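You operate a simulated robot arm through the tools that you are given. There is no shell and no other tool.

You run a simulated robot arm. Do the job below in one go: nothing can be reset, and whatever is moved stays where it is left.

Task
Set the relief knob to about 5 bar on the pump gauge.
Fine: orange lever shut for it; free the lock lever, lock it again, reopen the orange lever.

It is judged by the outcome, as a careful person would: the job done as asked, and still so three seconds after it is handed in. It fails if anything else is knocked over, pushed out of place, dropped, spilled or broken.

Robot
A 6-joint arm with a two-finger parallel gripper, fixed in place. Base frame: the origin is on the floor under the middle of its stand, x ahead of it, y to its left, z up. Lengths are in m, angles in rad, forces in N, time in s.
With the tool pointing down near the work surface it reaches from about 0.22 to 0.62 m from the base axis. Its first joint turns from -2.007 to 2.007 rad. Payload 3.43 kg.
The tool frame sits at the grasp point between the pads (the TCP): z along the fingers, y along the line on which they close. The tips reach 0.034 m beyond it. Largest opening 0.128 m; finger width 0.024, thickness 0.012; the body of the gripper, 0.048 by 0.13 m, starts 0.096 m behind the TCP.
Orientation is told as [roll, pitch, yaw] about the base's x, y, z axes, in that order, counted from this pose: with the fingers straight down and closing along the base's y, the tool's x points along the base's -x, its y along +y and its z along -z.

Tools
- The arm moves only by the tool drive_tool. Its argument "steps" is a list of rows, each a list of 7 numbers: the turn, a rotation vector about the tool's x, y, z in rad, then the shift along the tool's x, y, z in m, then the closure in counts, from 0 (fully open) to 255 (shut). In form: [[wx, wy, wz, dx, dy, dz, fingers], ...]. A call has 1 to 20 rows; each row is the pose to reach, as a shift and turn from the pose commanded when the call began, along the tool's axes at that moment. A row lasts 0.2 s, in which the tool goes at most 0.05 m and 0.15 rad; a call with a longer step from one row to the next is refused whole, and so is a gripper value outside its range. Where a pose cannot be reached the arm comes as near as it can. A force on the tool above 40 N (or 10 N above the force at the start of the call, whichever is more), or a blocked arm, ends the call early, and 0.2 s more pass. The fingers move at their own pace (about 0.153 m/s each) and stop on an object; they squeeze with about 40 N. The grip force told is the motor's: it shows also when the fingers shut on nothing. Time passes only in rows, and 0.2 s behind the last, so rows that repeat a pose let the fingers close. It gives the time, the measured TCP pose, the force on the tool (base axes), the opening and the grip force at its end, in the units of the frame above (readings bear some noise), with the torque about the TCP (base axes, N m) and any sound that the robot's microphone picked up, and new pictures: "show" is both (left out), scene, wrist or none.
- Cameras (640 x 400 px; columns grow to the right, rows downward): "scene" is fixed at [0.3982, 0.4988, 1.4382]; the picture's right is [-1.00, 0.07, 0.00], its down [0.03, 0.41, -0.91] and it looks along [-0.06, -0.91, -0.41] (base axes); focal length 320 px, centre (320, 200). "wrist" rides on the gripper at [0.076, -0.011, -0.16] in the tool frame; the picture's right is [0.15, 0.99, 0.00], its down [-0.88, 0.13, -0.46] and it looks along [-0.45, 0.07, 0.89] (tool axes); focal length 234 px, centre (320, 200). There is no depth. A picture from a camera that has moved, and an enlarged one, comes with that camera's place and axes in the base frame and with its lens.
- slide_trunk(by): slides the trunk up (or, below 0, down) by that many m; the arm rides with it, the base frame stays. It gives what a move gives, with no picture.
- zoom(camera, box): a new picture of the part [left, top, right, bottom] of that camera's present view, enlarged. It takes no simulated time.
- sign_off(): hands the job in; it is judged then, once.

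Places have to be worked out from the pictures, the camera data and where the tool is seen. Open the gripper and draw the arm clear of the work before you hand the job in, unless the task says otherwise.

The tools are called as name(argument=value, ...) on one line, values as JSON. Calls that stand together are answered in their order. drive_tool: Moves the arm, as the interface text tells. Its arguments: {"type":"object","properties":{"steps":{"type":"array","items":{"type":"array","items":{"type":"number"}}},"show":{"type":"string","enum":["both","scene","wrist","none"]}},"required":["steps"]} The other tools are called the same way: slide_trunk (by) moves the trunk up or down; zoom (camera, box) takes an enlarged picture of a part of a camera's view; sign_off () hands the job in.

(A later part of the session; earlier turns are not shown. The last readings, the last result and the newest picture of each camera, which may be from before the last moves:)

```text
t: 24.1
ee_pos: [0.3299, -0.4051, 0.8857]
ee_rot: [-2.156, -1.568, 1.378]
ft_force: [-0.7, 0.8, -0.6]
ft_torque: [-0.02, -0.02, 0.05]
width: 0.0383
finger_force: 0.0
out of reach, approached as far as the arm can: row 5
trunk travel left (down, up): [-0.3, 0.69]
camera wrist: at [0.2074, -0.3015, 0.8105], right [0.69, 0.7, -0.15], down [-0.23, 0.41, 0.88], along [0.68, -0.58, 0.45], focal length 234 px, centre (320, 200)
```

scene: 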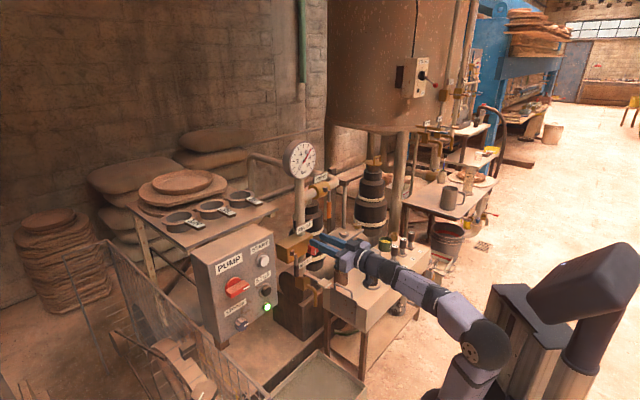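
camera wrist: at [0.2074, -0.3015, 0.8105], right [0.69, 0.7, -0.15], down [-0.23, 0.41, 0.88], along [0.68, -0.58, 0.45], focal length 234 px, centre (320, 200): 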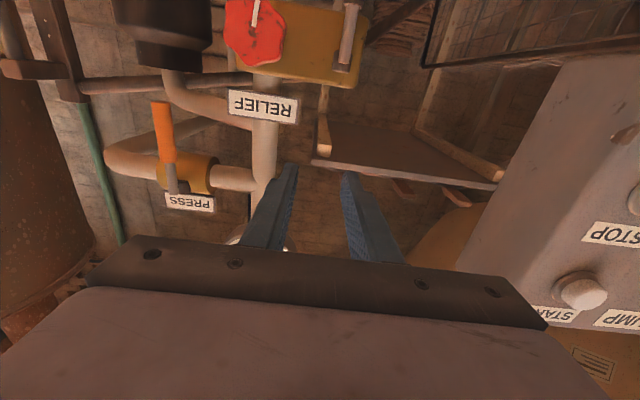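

I'm in front of the relief block with the pump panel's START/STOP well to the left (≥0.2 m). I lower the trunk 0.17 m to lock-lever height.

slide_trunk(by=-0.17)

zoom(camera="wrist", box=[0, 0, 640, 400])

zoom(camera="scene", box=[260, 200, 420, 320])

```text
t: 26.0
ee_pos: [0.33, -0.4059, 0.7161]
ee_rot: [-2.457, -1.569, 1.68]
ft_force: [0.0, -0.2, -0.5]
ft_torque: [0.01, 0.03, 0.02]
width: 0.0382
finger_force: 0.1
trunk travel left (down, up): [-0.13, 0.86]
```

```text
1.00 times, centred on (320, 200) of wrist (not enlarged: the box is as wide or as high as the picture)
camera zoom: at [0.2074, -0.3018, 0.6406], right [0.69, 0.7, -0.15], down [-0.23, 0.41, 0.88], along [0.68, -0.58, 0.45], focal length 234 px, centre (320, 200)
```

zoom: 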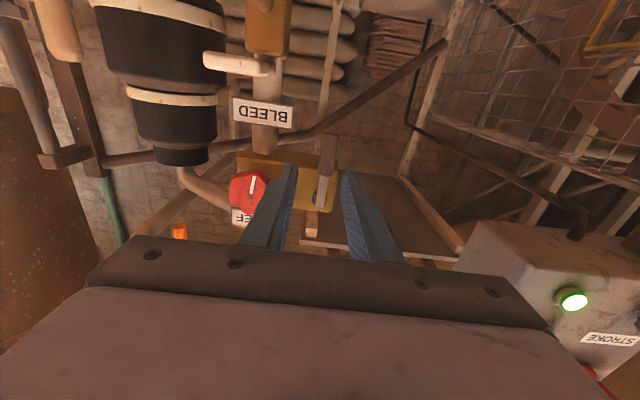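

```text
3.33 times, centred on (340, 260) of scene
camera zoom: at [0.3982, 0.4988, 1.4382], right [-1.0, 0.07, 0.0], down [0.03, 0.41, -0.91], along [-0.06, -0.91, -0.41], focal length 1068 px, centre (253, 0)
```

zoom: 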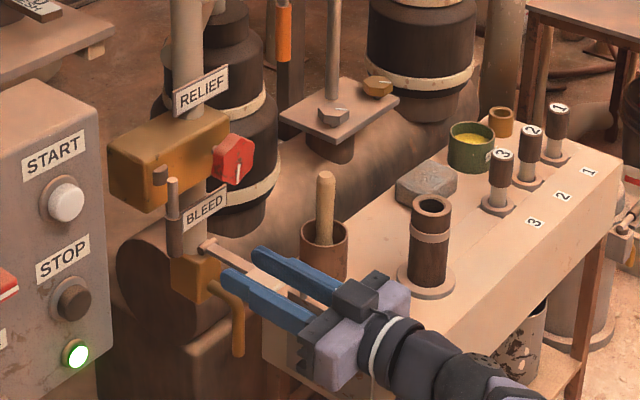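

The lock lever appears between the fingers in the wrist view. I zoom to refine it.

zoom(camera="wrist", box=[220, 80, 400, 260])

```text
2.22 times, centred on (310, 170) of wrist
camera zoom: at [0.2074, -0.3018, 0.6406], right [0.69, 0.7, -0.15], down [-0.23, 0.41, 0.88], along [0.68, -0.58, 0.45], focal length 520 px, centre (342, 267)
```

zoom: 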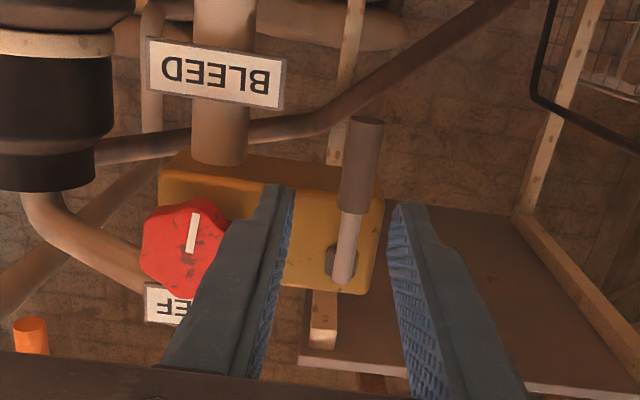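

Lock lever: pivot at z≈0.783, sleeve z 0.695–0.747, at 0.044 along the axis. I shift 1 cm left and advance 10 cm so the sleeve is caged.

drive_tool(steps=[[0, 0, 0, -0.001, 0.005, 0.005, 179], [0, 0, 0, -0.002, 0.0097, 0.02, 179], [0, 0, 0, -0.002, 0.0097, 0.04, 179], [0, 0, 0, -0.002, 0.0097, 0.06, 179], [0, 0, 0, -0.002, 0.0097, 0.08, 179], [0, 0, 0, -0.002, 0.0097, 0.1, 179]])

zoom(camera="wrist", box=[220, 80, 400, 260])

zoom(camera="scene", box=[260, 210, 360, 290])

```text
t: 27.4
ee_pos: [0.4072, -0.4674, 0.7179]
ee_rot: [-2.349, -1.568, 1.568]
ft_force: [0.2, -0.3, 0.4]
ft_torque: [0.02, 0.03, 0.01]
width: 0.0381
finger_force: 0.1
trunk travel left (down, up): [-0.13, 0.86]
camera wrist: at [0.2854, -0.3637, 0.6418], right [0.69, 0.7, -0.15], down [-0.23, 0.42, 0.88], along [0.68, -0.58, 0.45], focal length 234 px, centre (320, 200)
```

scene: 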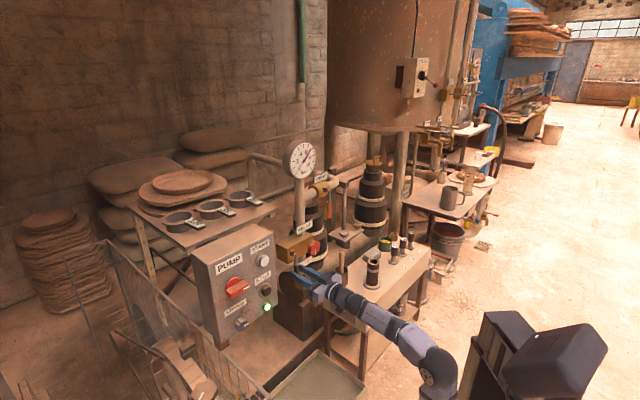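
wrist: 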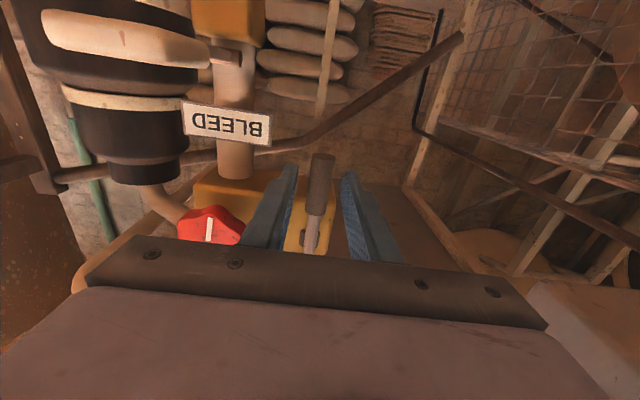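

```text
2.22 times, centred on (310, 170) of wrist
camera zoom: at [0.2854, -0.3637, 0.6418], right [0.69, 0.7, -0.15], down [-0.23, 0.42, 0.88], along [0.68, -0.58, 0.45], focal length 520 px, centre (342, 267)
```

zoom: 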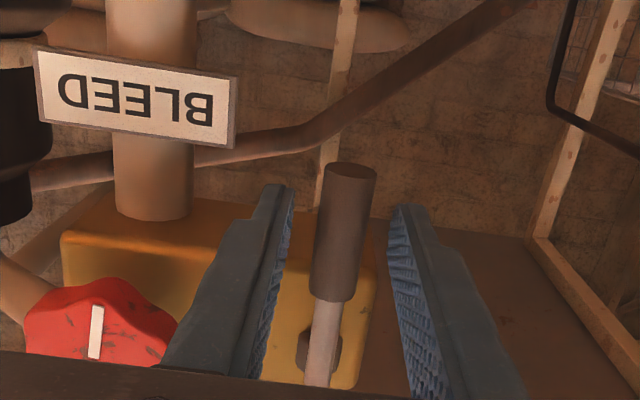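

```text
5.00 times, centred on (310, 250) of scene
camera zoom: at [0.3982, 0.4988, 1.4382], right [-1.0, 0.07, 0.0], down [0.03, 0.41, -0.91], along [-0.06, -0.91, -0.41], focal length 1601 px, centre (370, -50)
```

zoom: 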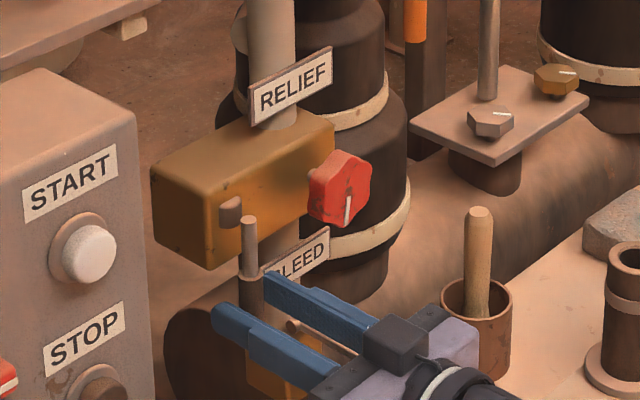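

The lock lever is caged. I try swinging it to the left (clockwise), the side away from the knob, with a small arc first.

drive_tool(steps=[[0, 0, 0, 0, 0, -0.004, 179], [0, 0, 0.14, -0.0006, 0.0091, -0.004, 179], [0, 0, 0.28, -0.0025, 0.018, -0.004, 179], [0, 0, 0.4, -0.0051, 0.0253, -0.004, 179]])

zoom(camera="scene", box=[260, 210, 360, 290])

```text
t: 28.4
ee_pos: [0.4225, -0.4464, 0.7231]
ee_rot: [1.575, -1.17, -2.351]
ft_force: [-1.7, -1.4, -0.1]
ft_torque: [0.0, 0.05, -0.04]
width: 0.0391
finger_force: 1.0
trunk travel left (down, up): [-0.13, 0.86]
camera wrist: at [0.3217, -0.3219, 0.6486], right [0.68, 0.69, 0.25], down [-0.48, 0.16, 0.86], along [0.55, -0.71, 0.44], focal length 234 px, centre (320, 200)
```

scene: 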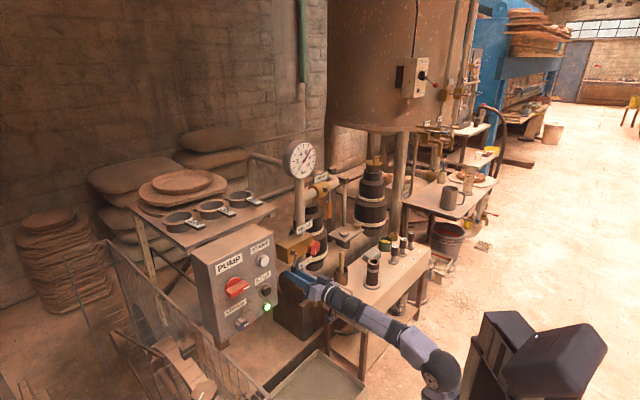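
wrist: 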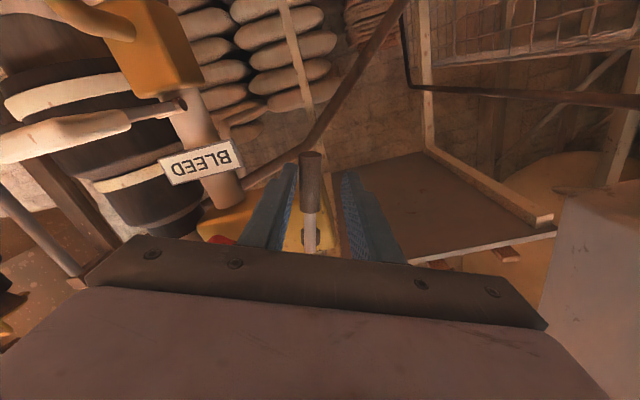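

```text
5.00 times, centred on (310, 250) of scene
camera zoom: at [0.3982, 0.4988, 1.4382], right [-1.0, 0.07, 0.0], down [0.03, 0.41, -0.91], along [-0.06, -0.91, -0.41], focal length 1601 px, centre (370, -50)
```

zoom: 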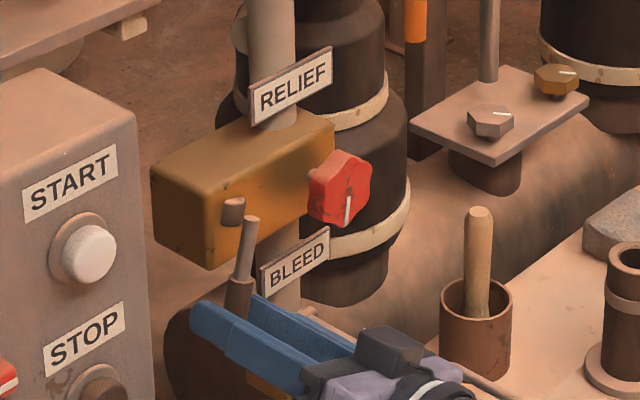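

The lever moves left with ~2 N. I continue the arc, watching for its stop.

drive_tool(steps=[[0, 0, 0.15, -0.0007, 0.0097, 0, 179], [0, 0, 0.3, -0.0029, 0.0192, 0, 179], [0, 0, 0.45, -0.0065, 0.0283, 0, 179], [0, 0, 0.6, -0.0114, 0.0367, 0, 179], [0, 0, 0.75, -0.0174, 0.0443, 0, 179], [0, 0, 0.9, -0.0246, 0.0509, 0, 179], [0, 0, 1.05, -0.0327, 0.0564, 0, 179]])

zoom(camera="scene", box=[260, 210, 360, 290])

```text
t: 30.0
ee_pos: [0.4494, -0.4198, 0.7752]
ee_rot: [1.573, -0.121, -2.349]
ft_force: [-1.3, -1.4, -1.9]
ft_torque: [0.04, 0.07, 0.01]
width: 0.0397
finger_force: 1.7
trunk travel left (down, up): [-0.13, 0.86]
camera wrist: at [0.3872, -0.2557, 0.7551], right [0.19, 0.19, 0.96], down [-0.93, -0.29, 0.24], along [0.33, -0.94, 0.12], focal length 234 px, centre (320, 200)
```

scene: 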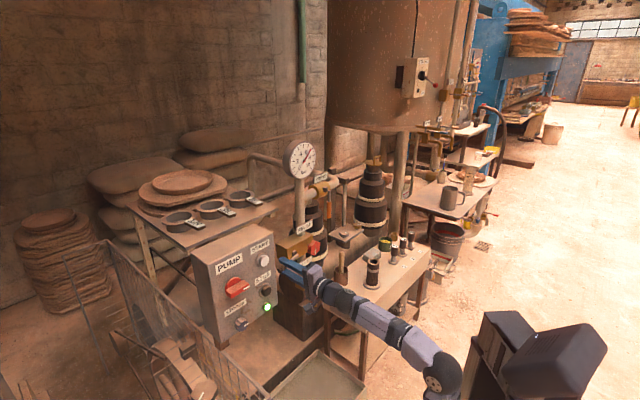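
wrist: 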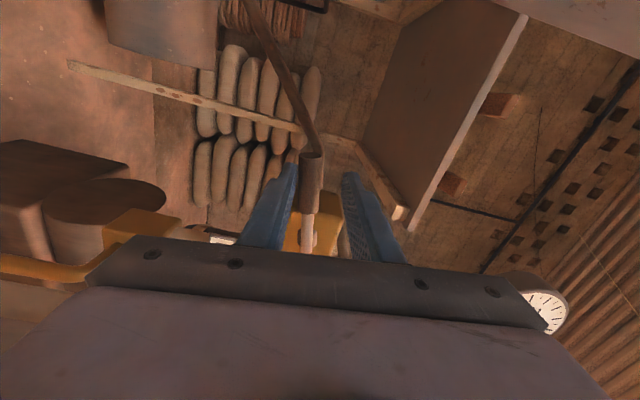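

```text
5.00 times, centred on (310, 250) of scene
camera zoom: at [0.3982, 0.4988, 1.4382], right [-1.0, 0.07, 0.0], down [0.03, 0.41, -0.91], along [-0.06, -0.91, -0.41], focal length 1601 px, centre (370, -50)
```

zoom: 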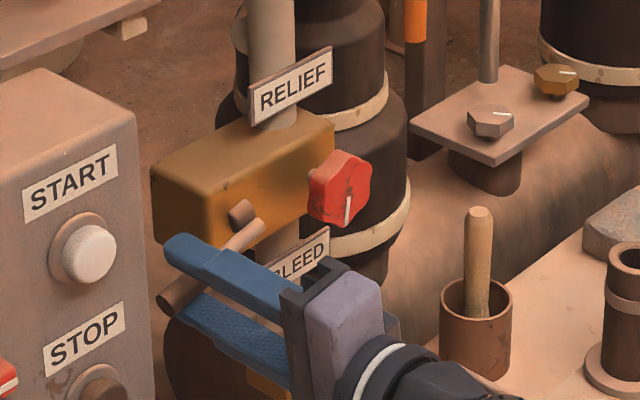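

The lever is nearly horizontal. I continue in small steps until it meets its stop.

drive_tool(steps=[[0, 0, 0.08, -0.0002, 0.0052, 0, 179], [0, 0, 0.16, -0.0008, 0.0104, 0, 179], [0, 0, 0.22, -0.0016, 0.0142, 0, 179], [0, 0, 0.22, -0.0016, 0.0142, 0, 179]])

zoom(camera="scene", box=[260, 210, 360, 290])

zoom(camera="scene", box=[280, 138, 328, 168])

```text
t: 31.0
ee_pos: [0.4509, -0.4201, 0.7893]
ee_rot: [1.571, 0.098, -2.349]
ft_force: [-1.4, 0.7, -5.8]
ft_torque: [0.06, 0.18, 0.02]
width: 0.0411
finger_force: 2.7
trunk travel left (down, up): [-0.13, 0.86]
camera wrist: at [0.3892, -0.2538, 0.786], right [0.03, 0.04, 1.0], down [-0.95, -0.31, 0.04], along [0.31, -0.95, 0.02], focal length 234 px, centre (320, 200)
```

scene: 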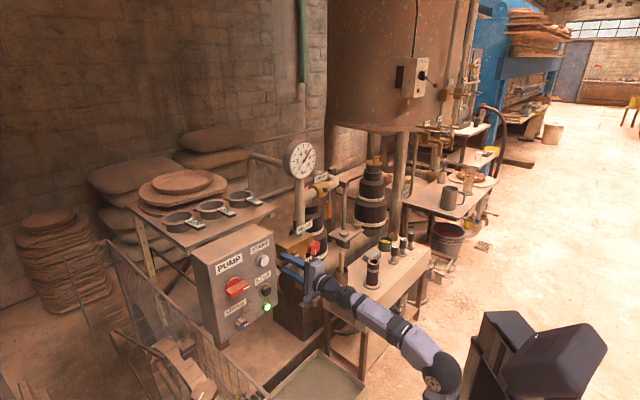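
wrist: 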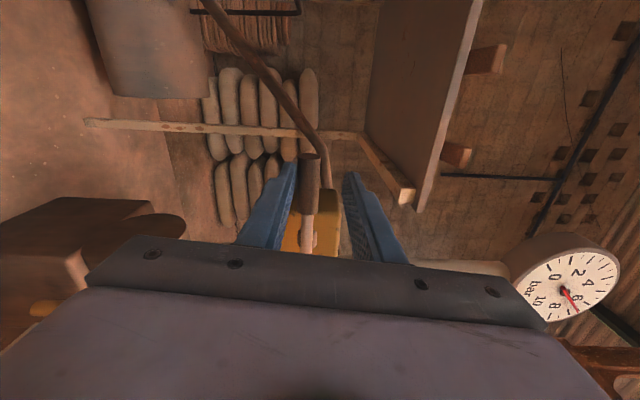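

```text
5.00 times, centred on (310, 250) of scene
camera zoom: at [0.3982, 0.4988, 1.4382], right [-1.0, 0.07, 0.0], down [0.03, 0.41, -0.91], along [-0.06, -0.91, -0.41], focal length 1601 px, centre (370, -50)
```

zoom: 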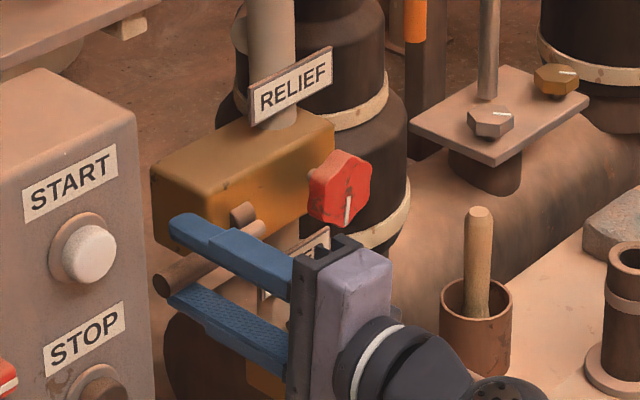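

```text
13.33 times, centred on (304, 153) of scene
camera zoom: at [0.3982, 0.4988, 1.4382], right [-1.0, 0.07, 0.0], down [0.03, 0.41, -0.91], along [-0.06, -0.91, -0.41], focal length 4270 px, centre (533, 827)
```

zoom: 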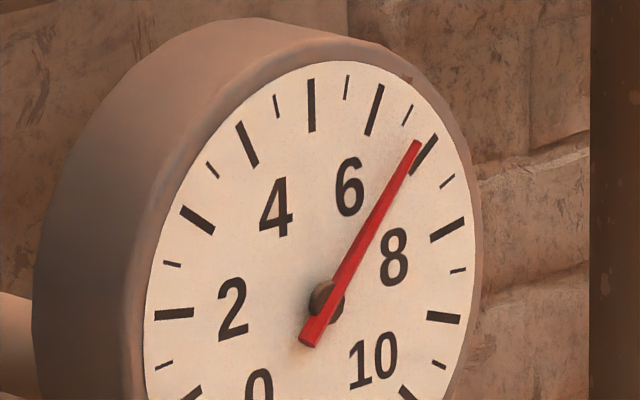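

Force is rising (≈6 N), suggesting the stop. One more tiny push to confirm the free end-stop, then I back out.

drive_tool(steps=[[0, 0, 0.04, 0, 0.003, 0, 179], [0, 0, 0.06, 0, 0.005, 0, 179], [0, 0, 0.06, 0, 0.005, 0, 179]], show="none")

zoom(camera="scene", box=[260, 210, 360, 290])

```text
t: 31.8
ee_pos: [0.4513, -0.4211, 0.7943]
ee_rot: [1.567, 0.158, -2.348]
ft_force: [-5.0, -1.5, -15.9]
ft_torque: [0.06, 0.55, 0.05]
width: 0.0471
finger_force: 8.2
trunk travel left (down, up): [-0.13, 0.86]
```

```text
5.00 times, centred on (310, 250) of scene
camera zoom: at [0.3982, 0.4988, 1.4382], right [-1.0, 0.07, 0.0], down [0.03, 0.41, -0.91], along [-0.06, -0.91, -0.41], focal length 1601 px, centre (370, -50)
```

zoom: 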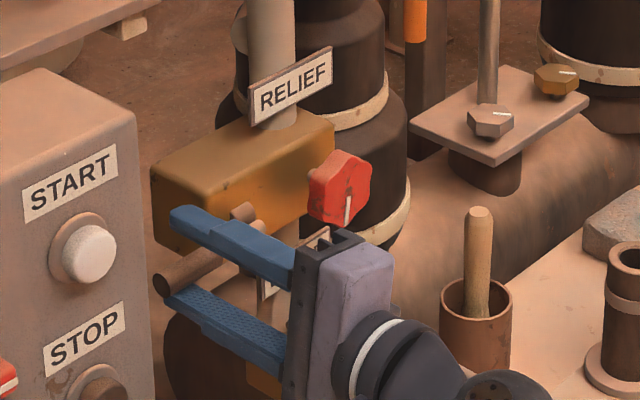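

Stop confirmed (16 N with no further motion): lock lever is freed. I ease off and retreat 9 cm.

drive_tool(steps=[[0, 0, -0.06, 0, -0.006, 0, 179], [0, 0, -0.13, -0.001, -0.011, 0, 179], [0, 0, -0.13, -0.001, -0.011, -0.03, 179], [0, 0, -0.13, -0.001, -0.011, -0.06, 179], [0, 0, -0.13, -0.001, -0.011, -0.09, 179]])

zoom(camera="scene", box=[260, 210, 360, 290])

```text
t: 33.0
ee_pos: [0.396, -0.364, 0.7856]
ee_rot: [1.573, 0.028, -2.349]
ft_force: [-0.2, 0.1, -0.4]
ft_torque: [0.02, -0.03, -0.02]
width: 0.0383
finger_force: 0.0
out of reach, approached as far as the arm can: row 5
trunk travel left (down, up): [-0.13, 0.86]
camera wrist: at [0.3345, -0.1979, 0.7758], right [0.08, 0.09, 0.99], down [-0.95, -0.31, 0.1], along [0.32, -0.95, 0.06], focal length 234 px, centre (320, 200)
```

scene: 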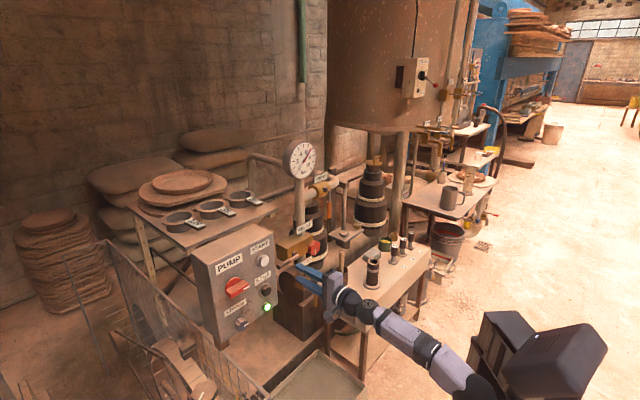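
wrist: 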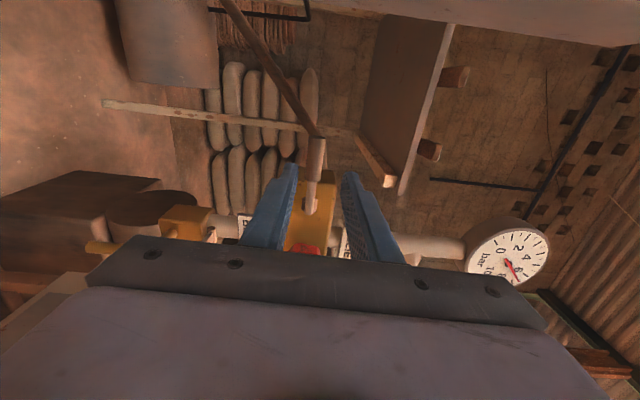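

```text
5.00 times, centred on (310, 250) of scene
camera zoom: at [0.3982, 0.4988, 1.4382], right [-1.0, 0.07, 0.0], down [0.03, 0.41, -0.91], along [-0.06, -0.91, -0.41], focal length 1601 px, centre (370, -50)
```

zoom: 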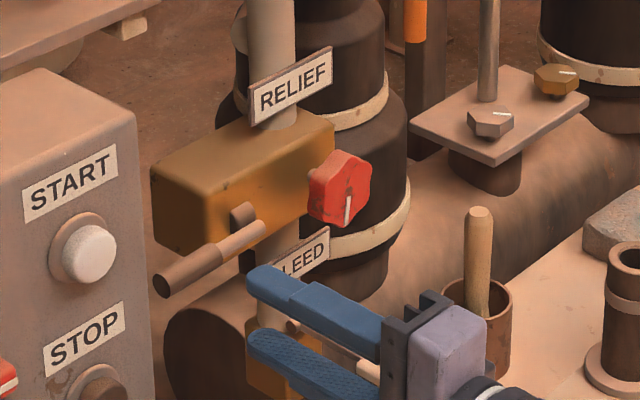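

The lock lever now lies horizontal (free). I move right to face the knob at 0.13 along the axis and open the fingers to ~90 mm.

drive_tool(steps=[[0, 0, -0.006, -0.03, 0, 0, 76], [0, 0, -0.012, -0.06, 0, 0, 76], [0, 0, -0.018, -0.09, 0, 0, 76], [0, 0, -0.024, -0.12, 0, 0, 76], [0, 0, -0.03, -0.1526, 0, 0.005, 76]])

zoom(camera="wrist", box=[220, 80, 420, 280])

zoom(camera="scene", box=[270, 210, 370, 290])

```text
t: 34.2
ee_pos: [0.2901, -0.4771, 0.7812]
ee_rot: [1.574, -0.003, -2.349]
ft_force: [-0.5, 0.0, 0.0]
ft_torque: [0.01, -0.01, -0.01]
width: 0.0897
finger_force: 0.0
trunk travel left (down, up): [-0.13, 0.86]
camera wrist: at [0.2288, -0.3114, 0.77], right [0.1, 0.11, 0.99], down [-0.94, -0.31, 0.13], along [0.32, -0.95, 0.07], focal length 234 px, centre (320, 200)
```

scene: 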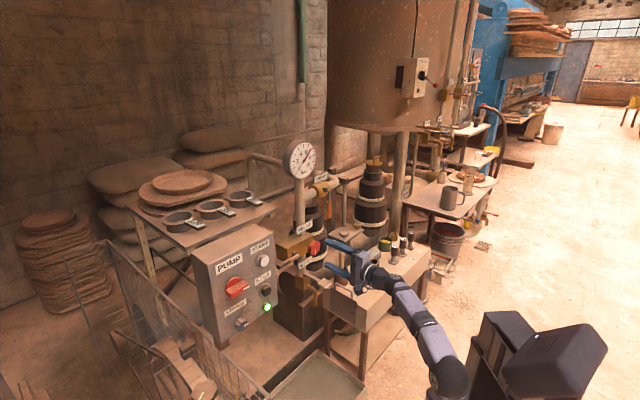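
wrist: 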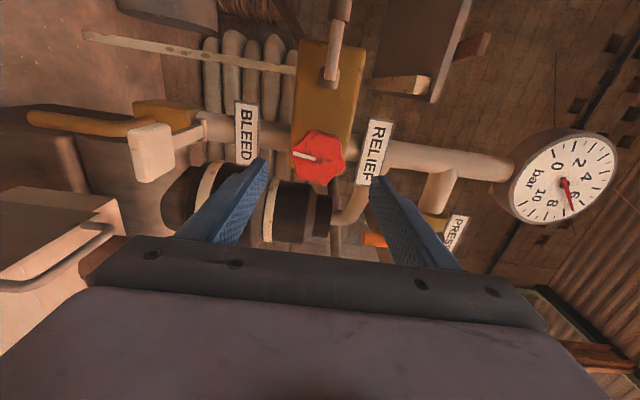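

```text
2.00 times, centred on (320, 180) of wrist
camera zoom: at [0.2288, -0.3114, 0.77], right [0.1, 0.11, 0.99], down [-0.94, -0.31, 0.13], along [0.32, -0.95, 0.07], focal length 468 px, centre (320, 240)
```

zoom: 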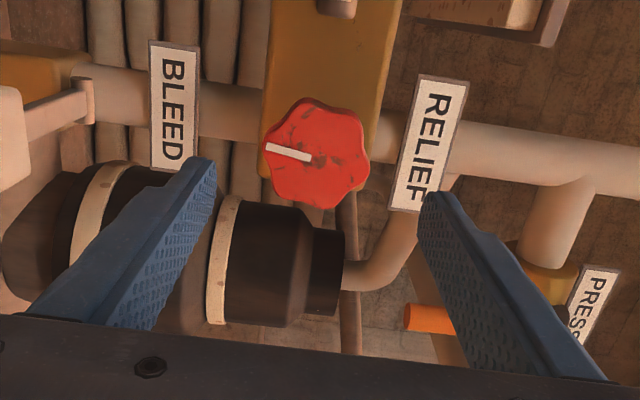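

```text
5.00 times, centred on (320, 250) of scene
camera zoom: at [0.3982, 0.4988, 1.4382], right [-1.0, 0.07, 0.0], down [0.03, 0.41, -0.91], along [-0.06, -0.91, -0.41], focal length 1601 px, centre (320, -50)
```

zoom: 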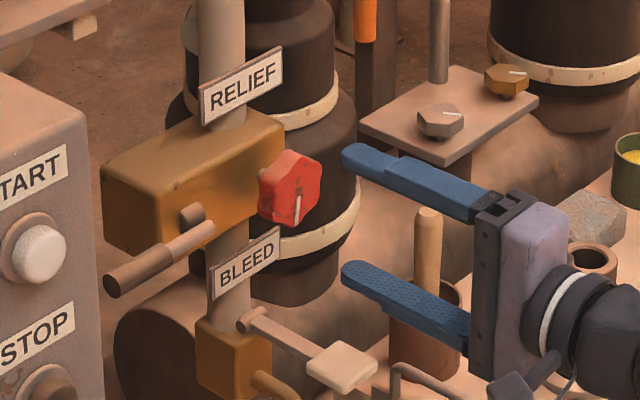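

Knob centre lies at ≈0.126 along the axis, z≈0.780. I narrow the fingers to ~78 mm, correct 6 mm left, and advance 7 cm around the knob (tips stay short of the block).

drive_tool(steps=[[0, 0, 0, 0.0065, -0.001, 0, 100], [0, 0, 0, 0.0065, -0.001, 0.015, 100], [0, 0, 0, 0.0065, -0.001, 0.03, 100], [0, 0, 0, 0.0065, -0.001, 0.045, 100], [0, 0, 0, 0.0065, -0.001, 0.058, 100], [0, 0, 0, 0.0065, -0.001, 0.069, 100]])

zoom(camera="wrist", box=[220, 80, 420, 280])

zoom(camera="scene", box=[270, 210, 370, 290])

```text
t: 35.6
ee_pos: [0.3433, -0.5197, 0.7789]
ee_rot: [1.573, -0.003, -2.351]
ft_force: [0.2, 0.1, 0.6]
ft_torque: [0.04, 0.0, 0.03]
width: 0.0779
finger_force: 0.0
trunk travel left (down, up): [-0.13, 0.86]
camera wrist: at [0.2828, -0.3538, 0.7669], right [0.1, 0.11, 0.99], down [-0.94, -0.31, 0.13], along [0.32, -0.95, 0.07], focal length 234 px, centre (320, 200)
```

scene: 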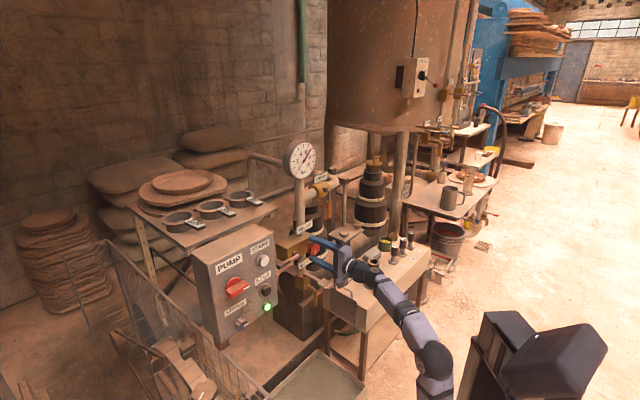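
wrist: 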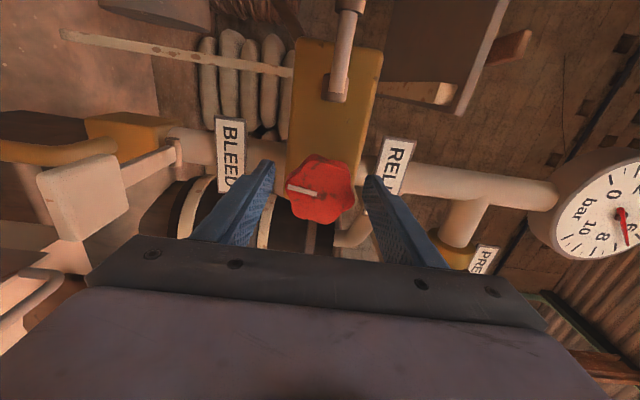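

```text
2.00 times, centred on (320, 180) of wrist
camera zoom: at [0.2828, -0.3538, 0.7669], right [0.1, 0.11, 0.99], down [-0.94, -0.31, 0.13], along [0.32, -0.95, 0.07], focal length 468 px, centre (320, 240)
```

zoom: 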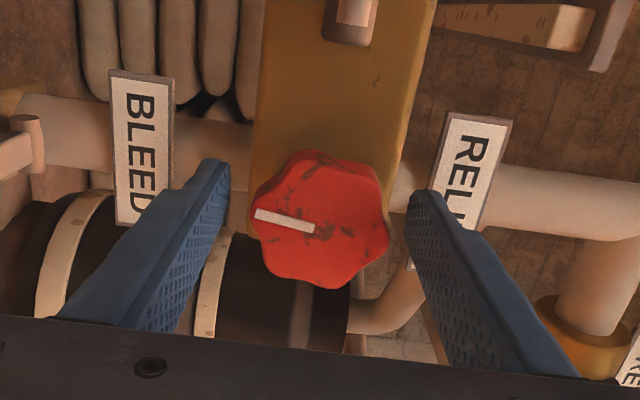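

```text
5.00 times, centred on (320, 250) of scene
camera zoom: at [0.3982, 0.4988, 1.4382], right [-1.0, 0.07, 0.0], down [0.03, 0.41, -0.91], along [-0.06, -0.91, -0.41], focal length 1601 px, centre (320, -50)
```

zoom: 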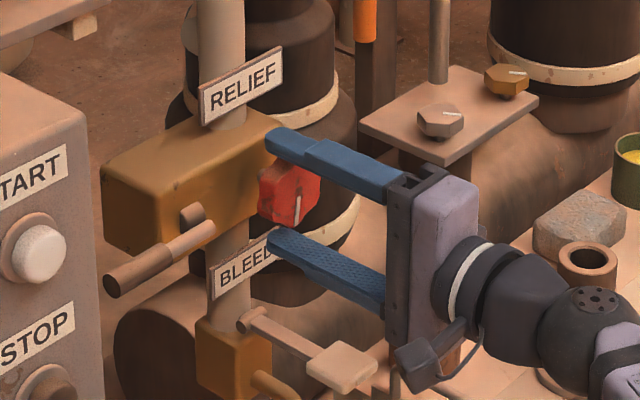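

The tool axis is centred on the knob face. I close the fingers on it.

drive_tool(steps=[[0, 0, 0, 0, 0, 0, 125], [0, 0, 0, 0, 0, 0, 140], [0, 0, 0, 0, 0, 0, 200], [0, 0, 0, 0, 0, 0, 255]])

zoom(camera="wrist", box=[220, 80, 420, 280])

zoom(camera="scene", box=[280, 138, 328, 168])

```text
t: 36.6
ee_pos: [0.3439, -0.5184, 0.7798]
ee_rot: [1.575, -0.003, -2.351]
ft_force: [4.8, -6.0, 7.7]
ft_torque: [-0.06, 0.03, 0.07]
width: 0.0573
finger_force: 45.7
trunk travel left (down, up): [-0.13, 0.86]
camera wrist: at [0.2826, -0.3536, 0.7678], right [0.1, 0.11, 0.99], down [-0.94, -0.31, 0.13], along [0.32, -0.95, 0.07], focal length 234 px, centre (320, 200)
```

scene: 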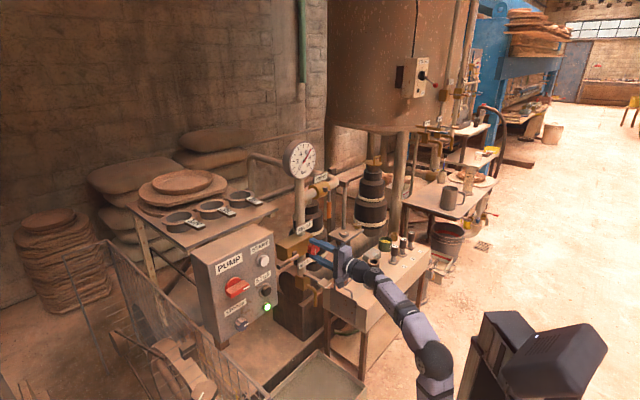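
wrist: 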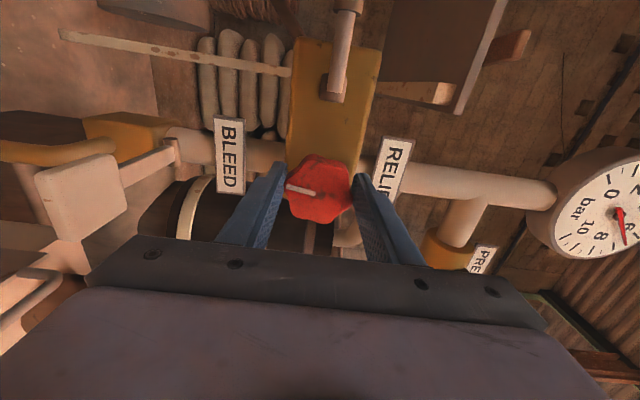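

```text
2.00 times, centred on (320, 180) of wrist
camera zoom: at [0.2826, -0.3536, 0.7678], right [0.1, 0.11, 0.99], down [-0.94, -0.31, 0.13], along [0.32, -0.95, 0.07], focal length 468 px, centre (320, 240)
```

zoom: 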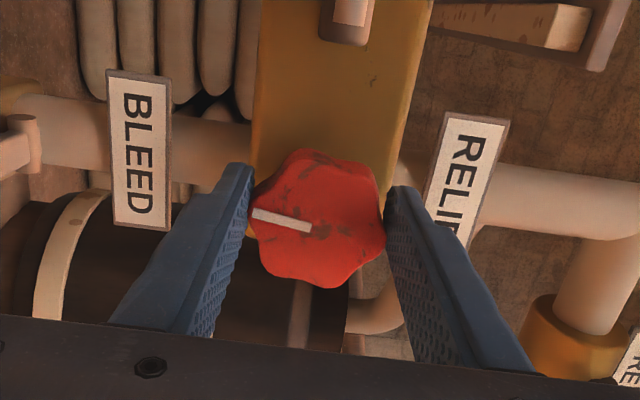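

```text
13.33 times, centred on (304, 153) of scene
camera zoom: at [0.3982, 0.4988, 1.4382], right [-1.0, 0.07, 0.0], down [0.03, 0.41, -0.91], along [-0.06, -0.91, -0.41], focal length 4270 px, centre (533, 827)
```

zoom: 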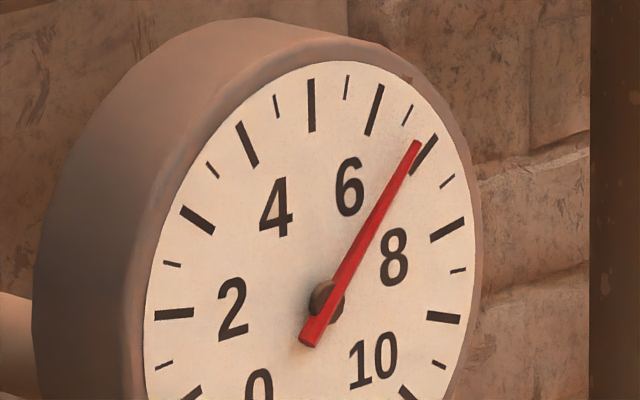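

Gripped at 57 mm. I turn counter-clockwise 0.3 rad as a trial and read the gauge.

drive_tool(steps=[[0, 0, -0.1, 0, 0, 0, 255], [0, 0, -0.2, 0, 0, 0, 255], [0, 0, -0.3, 0, 0, 0, 255], [0, 0, -0.3, 0, 0, 0, 255]])

zoom(camera="wrist", box=[220, 80, 420, 280])

zoom(camera="scene", box=[280, 138, 328, 168])

```text
t: 37.6
ee_pos: [0.3432, -0.5193, 0.7788]
ee_rot: [1.571, -0.304, -2.351]
ft_force: [-1.9, 6.0, -4.1]
ft_torque: [-0.03, -0.05, -0.17]
width: 0.0571
finger_force: 45.0
trunk travel left (down, up): [-0.13, 0.86]
camera wrist: at [0.2775, -0.3586, 0.7447], right [0.31, 0.31, 0.9], down [-0.89, -0.25, 0.39], along [0.35, -0.92, 0.2], focal length 234 px, centre (320, 200)
```

scene: 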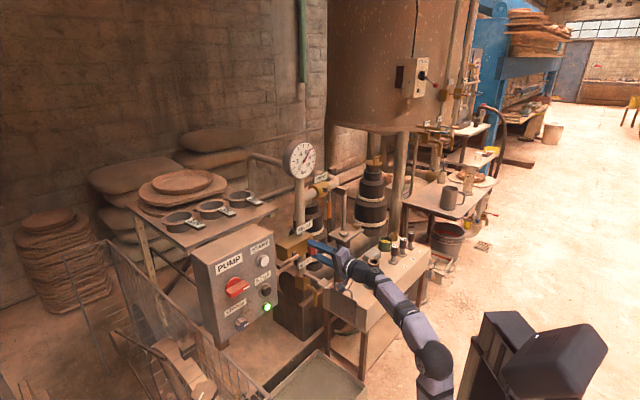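
wrist: 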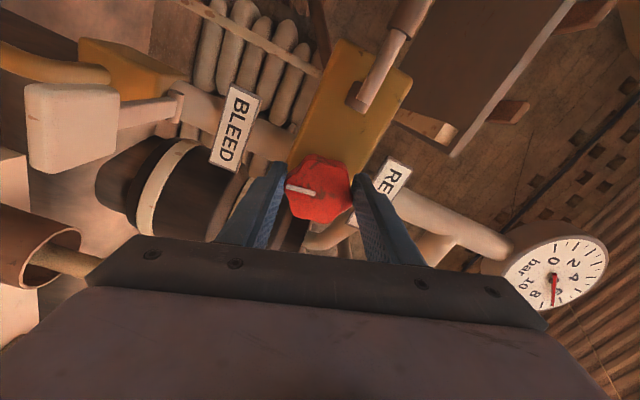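

```text
2.00 times, centred on (320, 180) of wrist
camera zoom: at [0.2775, -0.3586, 0.7447], right [0.31, 0.31, 0.9], down [-0.89, -0.25, 0.39], along [0.35, -0.92, 0.2], focal length 468 px, centre (320, 240)
```

zoom: 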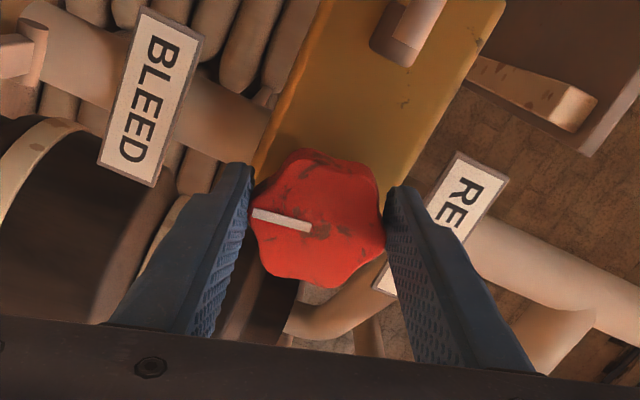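

```text
13.33 times, centred on (304, 153) of scene
camera zoom: at [0.3982, 0.4988, 1.4382], right [-1.0, 0.07, 0.0], down [0.03, 0.41, -0.91], along [-0.06, -0.91, -0.41], focal length 4270 px, centre (533, 827)
```

zoom: 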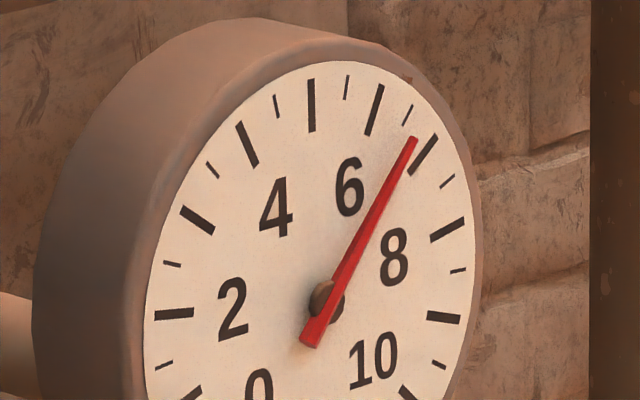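

The knob turned with the gripper; the needle has barely moved yet. I wait a second to see if it lags.

drive_tool(steps=[[0, 0, 0, 0, 0, 0, 255], [0, 0, 0, 0, 0, 0, 255], [0, 0, 0, 0, 0, 0, 255], [0, 0, 0, 0, 0, 0, 255], [0, 0, 0, 0, 0, 0, 255]], show="none")

zoom(camera="scene", box=[280, 138, 328, 168])

```text
t: 38.8
ee_pos: [0.344, -0.519, 0.7774]
ee_rot: [1.571, -0.302, -2.349]
ft_force: [-8.8, 15.7, -13.5]
ft_torque: [0.39, 0.25, 0.13]
width: 0.0572
finger_force: 45.1
trunk travel left (down, up): [-0.13, 0.86]
```

```text
13.33 times, centred on (304, 153) of scene
camera zoom: at [0.3982, 0.4988, 1.4382], right [-1.0, 0.07, 0.0], down [0.03, 0.41, -0.91], along [-0.06, -0.91, -0.41], focal length 4270 px, centre (533, 827)
```

zoom: 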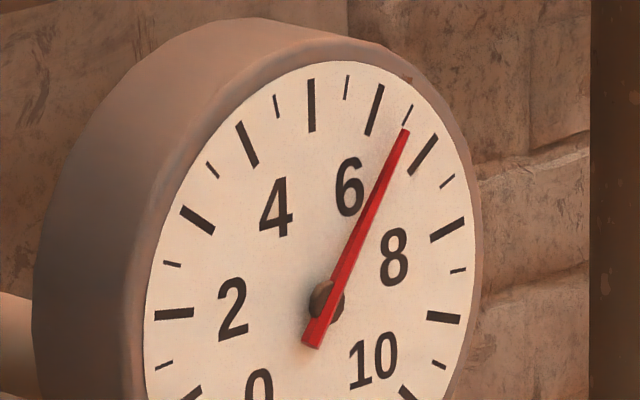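

Counter-clockwise lowers the pressure (now ~6.4 and lagging). I continue turning another 0.6 rad, watching the side force.

drive_tool(steps=[[0, 0, -0.12, 0, 0, 0, 255], [0, 0, -0.24, 0, 0, 0, 255], [0, 0, -0.36, 0, 0, 0, 255], [0, 0, -0.48, 0, 0, 0, 255], [0, 0, -0.6, 0, 0, 0, 255]], show="wrist")

zoom(camera="scene", box=[280, 138, 328, 168])

```text
t: 40.0
ee_pos: [0.3429, -0.5206, 0.7755]
ee_rot: [1.564, -0.903, -2.348]
ft_force: [-16.1, 11.4, -20.9]
ft_torque: [0.55, 0.44, 0.3]
width: 0.0571
finger_force: 45.1
trunk travel left (down, up): [-0.13, 0.86]
camera wrist: at [0.2548, -0.3817, 0.7093], right [0.61, 0.61, 0.5], down [-0.63, 0.0, 0.77], along [0.47, -0.79, 0.39], focal length 234 px, centre (320, 200)
```

wrist: 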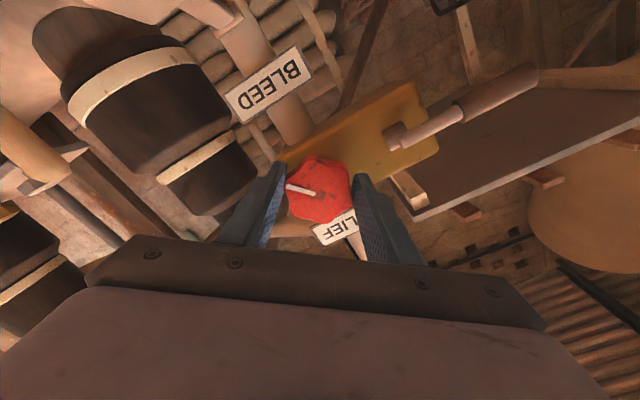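

```text
13.33 times, centred on (304, 153) of scene
camera zoom: at [0.3982, 0.4988, 1.4382], right [-1.0, 0.07, 0.0], down [0.03, 0.41, -0.91], along [-0.06, -0.91, -0.41], focal length 4270 px, centre (533, 827)
```

zoom: 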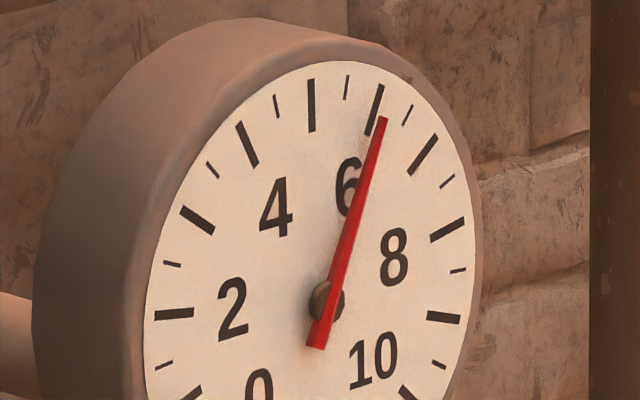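

The gauge is at ~6.1 and falling, but side force has grown to ~29 N because I hold the knob ~4 mm off-centre. I shift the TCP to relieve it and let the needle settle.

drive_tool(steps=[[0, 0, 0, 0.0006, -0.0015, -0.001, 255], [0, 0, 0, 0.0012, -0.003, -0.002, 255], [0, 0, 0, 0.0012, -0.003, -0.002, 255], [0, 0, 0, 0.0012, -0.003, -0.002, 255], [0, 0, 0, 0.0012, -0.003, -0.002, 255]], show="none")

zoom(camera="scene", box=[280, 138, 328, 168])

```text
t: 41.2
ee_pos: [0.3423, -0.521, 0.7746]
ee_rot: [1.572, -0.901, -2.348]
ft_force: [15.9, -24.6, 0.6]
ft_torque: [0.16, 0.1, -0.21]
width: 0.0571
finger_force: 45.2
trunk travel left (down, up): [-0.13, 0.86]
```

```text
13.33 times, centred on (304, 153) of scene
camera zoom: at [0.3982, 0.4988, 1.4382], right [-1.0, 0.07, 0.0], down [0.03, 0.41, -0.91], along [-0.06, -0.91, -0.41], focal length 4270 px, centre (533, 827)
```

zoom: 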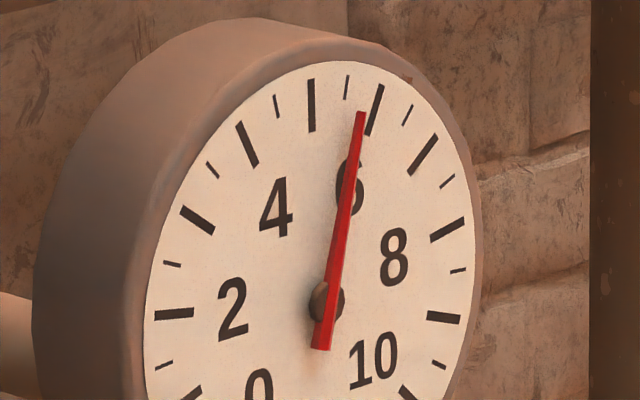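

The needle settles near 5.7 after 0.9 rad (~1.05 bar/rad). I relieve the axial pull (+1.2 mm) and turn another 0.5 rad following the knob's true centre, then wait.

drive_tool(steps=[[0, 0, 0, 0, 0, 0.0012, 255], [0, 0, -0.125, 0, -0.0005, 0.0012, 255], [0, 0, -0.25, -0.0001, -0.0011, 0.0012, 255], [0, 0, -0.375, -0.0003, -0.0016, 0.0012, 255], [0, 0, -0.5, -0.0005, -0.0021, 0.0012, 255], [0, 0, -0.5, -0.0005, -0.0021, 0.0012, 255], [0, 0, -0.5, -0.0005, -0.0021, 0.0012, 255], [0, 0, -0.5, -0.0005, -0.0021, 0.0012, 255], [0, 0, -0.5, -0.0005, -0.0021, 0.0012, 255], [0, 0, -0.5, -0.0005, -0.0021, 0.0012, 255], [0, 0, -0.5, -0.0005, -0.0021, 0.0012, 255]], show="wrist")

zoom(camera="scene", box=[280, 138, 328, 168])

```text
t: 43.6
ee_pos: [0.3405, -0.5219, 0.7739]
ee_rot: [1.564, -1.401, -2.342]
ft_force: [-5.5, -5.4, -13.6]
ft_torque: [0.3, 0.2, -0.67]
width: 0.0571
finger_force: 45.1
trunk travel left (down, up): [-0.13, 0.86]
camera wrist: at [0.227, -0.4098, 0.6974], right [0.7, 0.71, 0.02], down [-0.34, 0.31, 0.89], along [0.63, -0.63, 0.45], focal length 234 px, centre (320, 200)
```

wrist: 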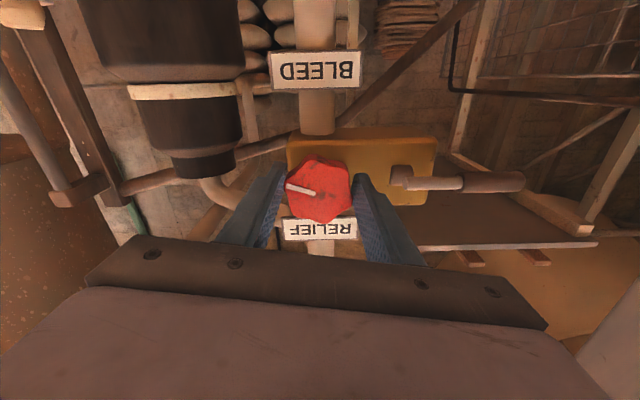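

```text
13.33 times, centred on (304, 153) of scene
camera zoom: at [0.3982, 0.4988, 1.4382], right [-1.0, 0.07, 0.0], down [0.03, 0.41, -0.91], along [-0.06, -0.91, -0.41], focal length 4270 px, centre (533, 827)
```

zoom: 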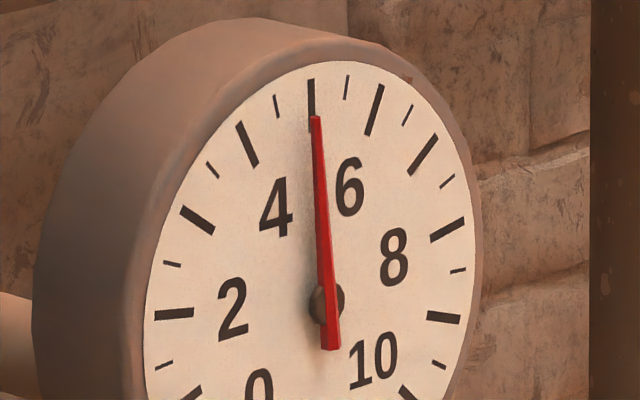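

Needle is right around 5 now. I wait further to see whether it has settled.

drive_tool(steps=[[0, 0, 0, 0, 0, 0, 255], [0, 0, 0, 0, 0, 0, 255], [0, 0, 0, 0, 0, 0, 255], [0, 0, 0, 0, 0, 0, 255], [0, 0, 0, 0, 0, 0, 255], [0, 0, 0, 0, 0, 0, 255], [0, 0, 0, 0, 0, 0, 255], [0, 0, 0, 0, 0, 0, 255]], show="none")

zoom(camera="scene", box=[284, 138, 324, 178])

zoom(camera="scene", box=[280, 138, 328, 168])

```text
t: 45.4
ee_pos: [0.3392, -0.5232, 0.7752]
ee_rot: [1.565, -1.399, -2.343]
ft_force: [-6.5, -7.6, -14.6]
ft_torque: [0.3, 0.2, -0.41]
width: 0.0569
finger_force: 44.8
trunk travel left (down, up): [-0.13, 0.86]
```

```text
10.00 times, centred on (304, 158) of scene
camera zoom: at [0.3982, 0.4988, 1.4382], right [-1.0, 0.07, 0.0], down [0.03, 0.41, -0.91], along [-0.06, -0.91, -0.41], focal length 3202 px, centre (480, 620)
```

zoom: 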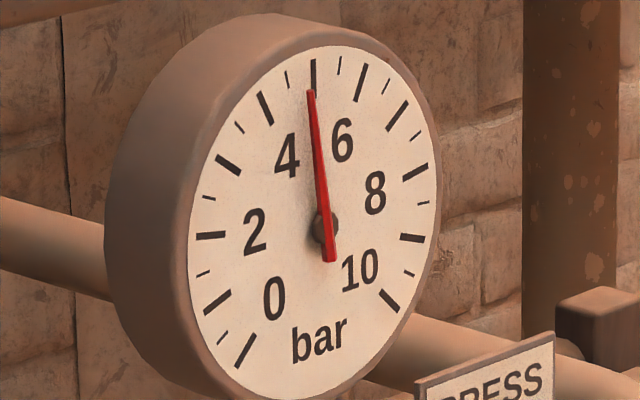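

```text
13.33 times, centred on (304, 153) of scene
camera zoom: at [0.3982, 0.4988, 1.4382], right [-1.0, 0.07, 0.0], down [0.03, 0.41, -0.91], along [-0.06, -0.91, -0.41], focal length 4270 px, centre (533, 827)
```

zoom: 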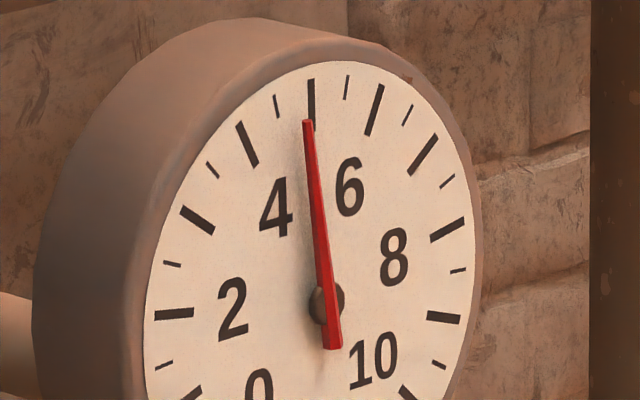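

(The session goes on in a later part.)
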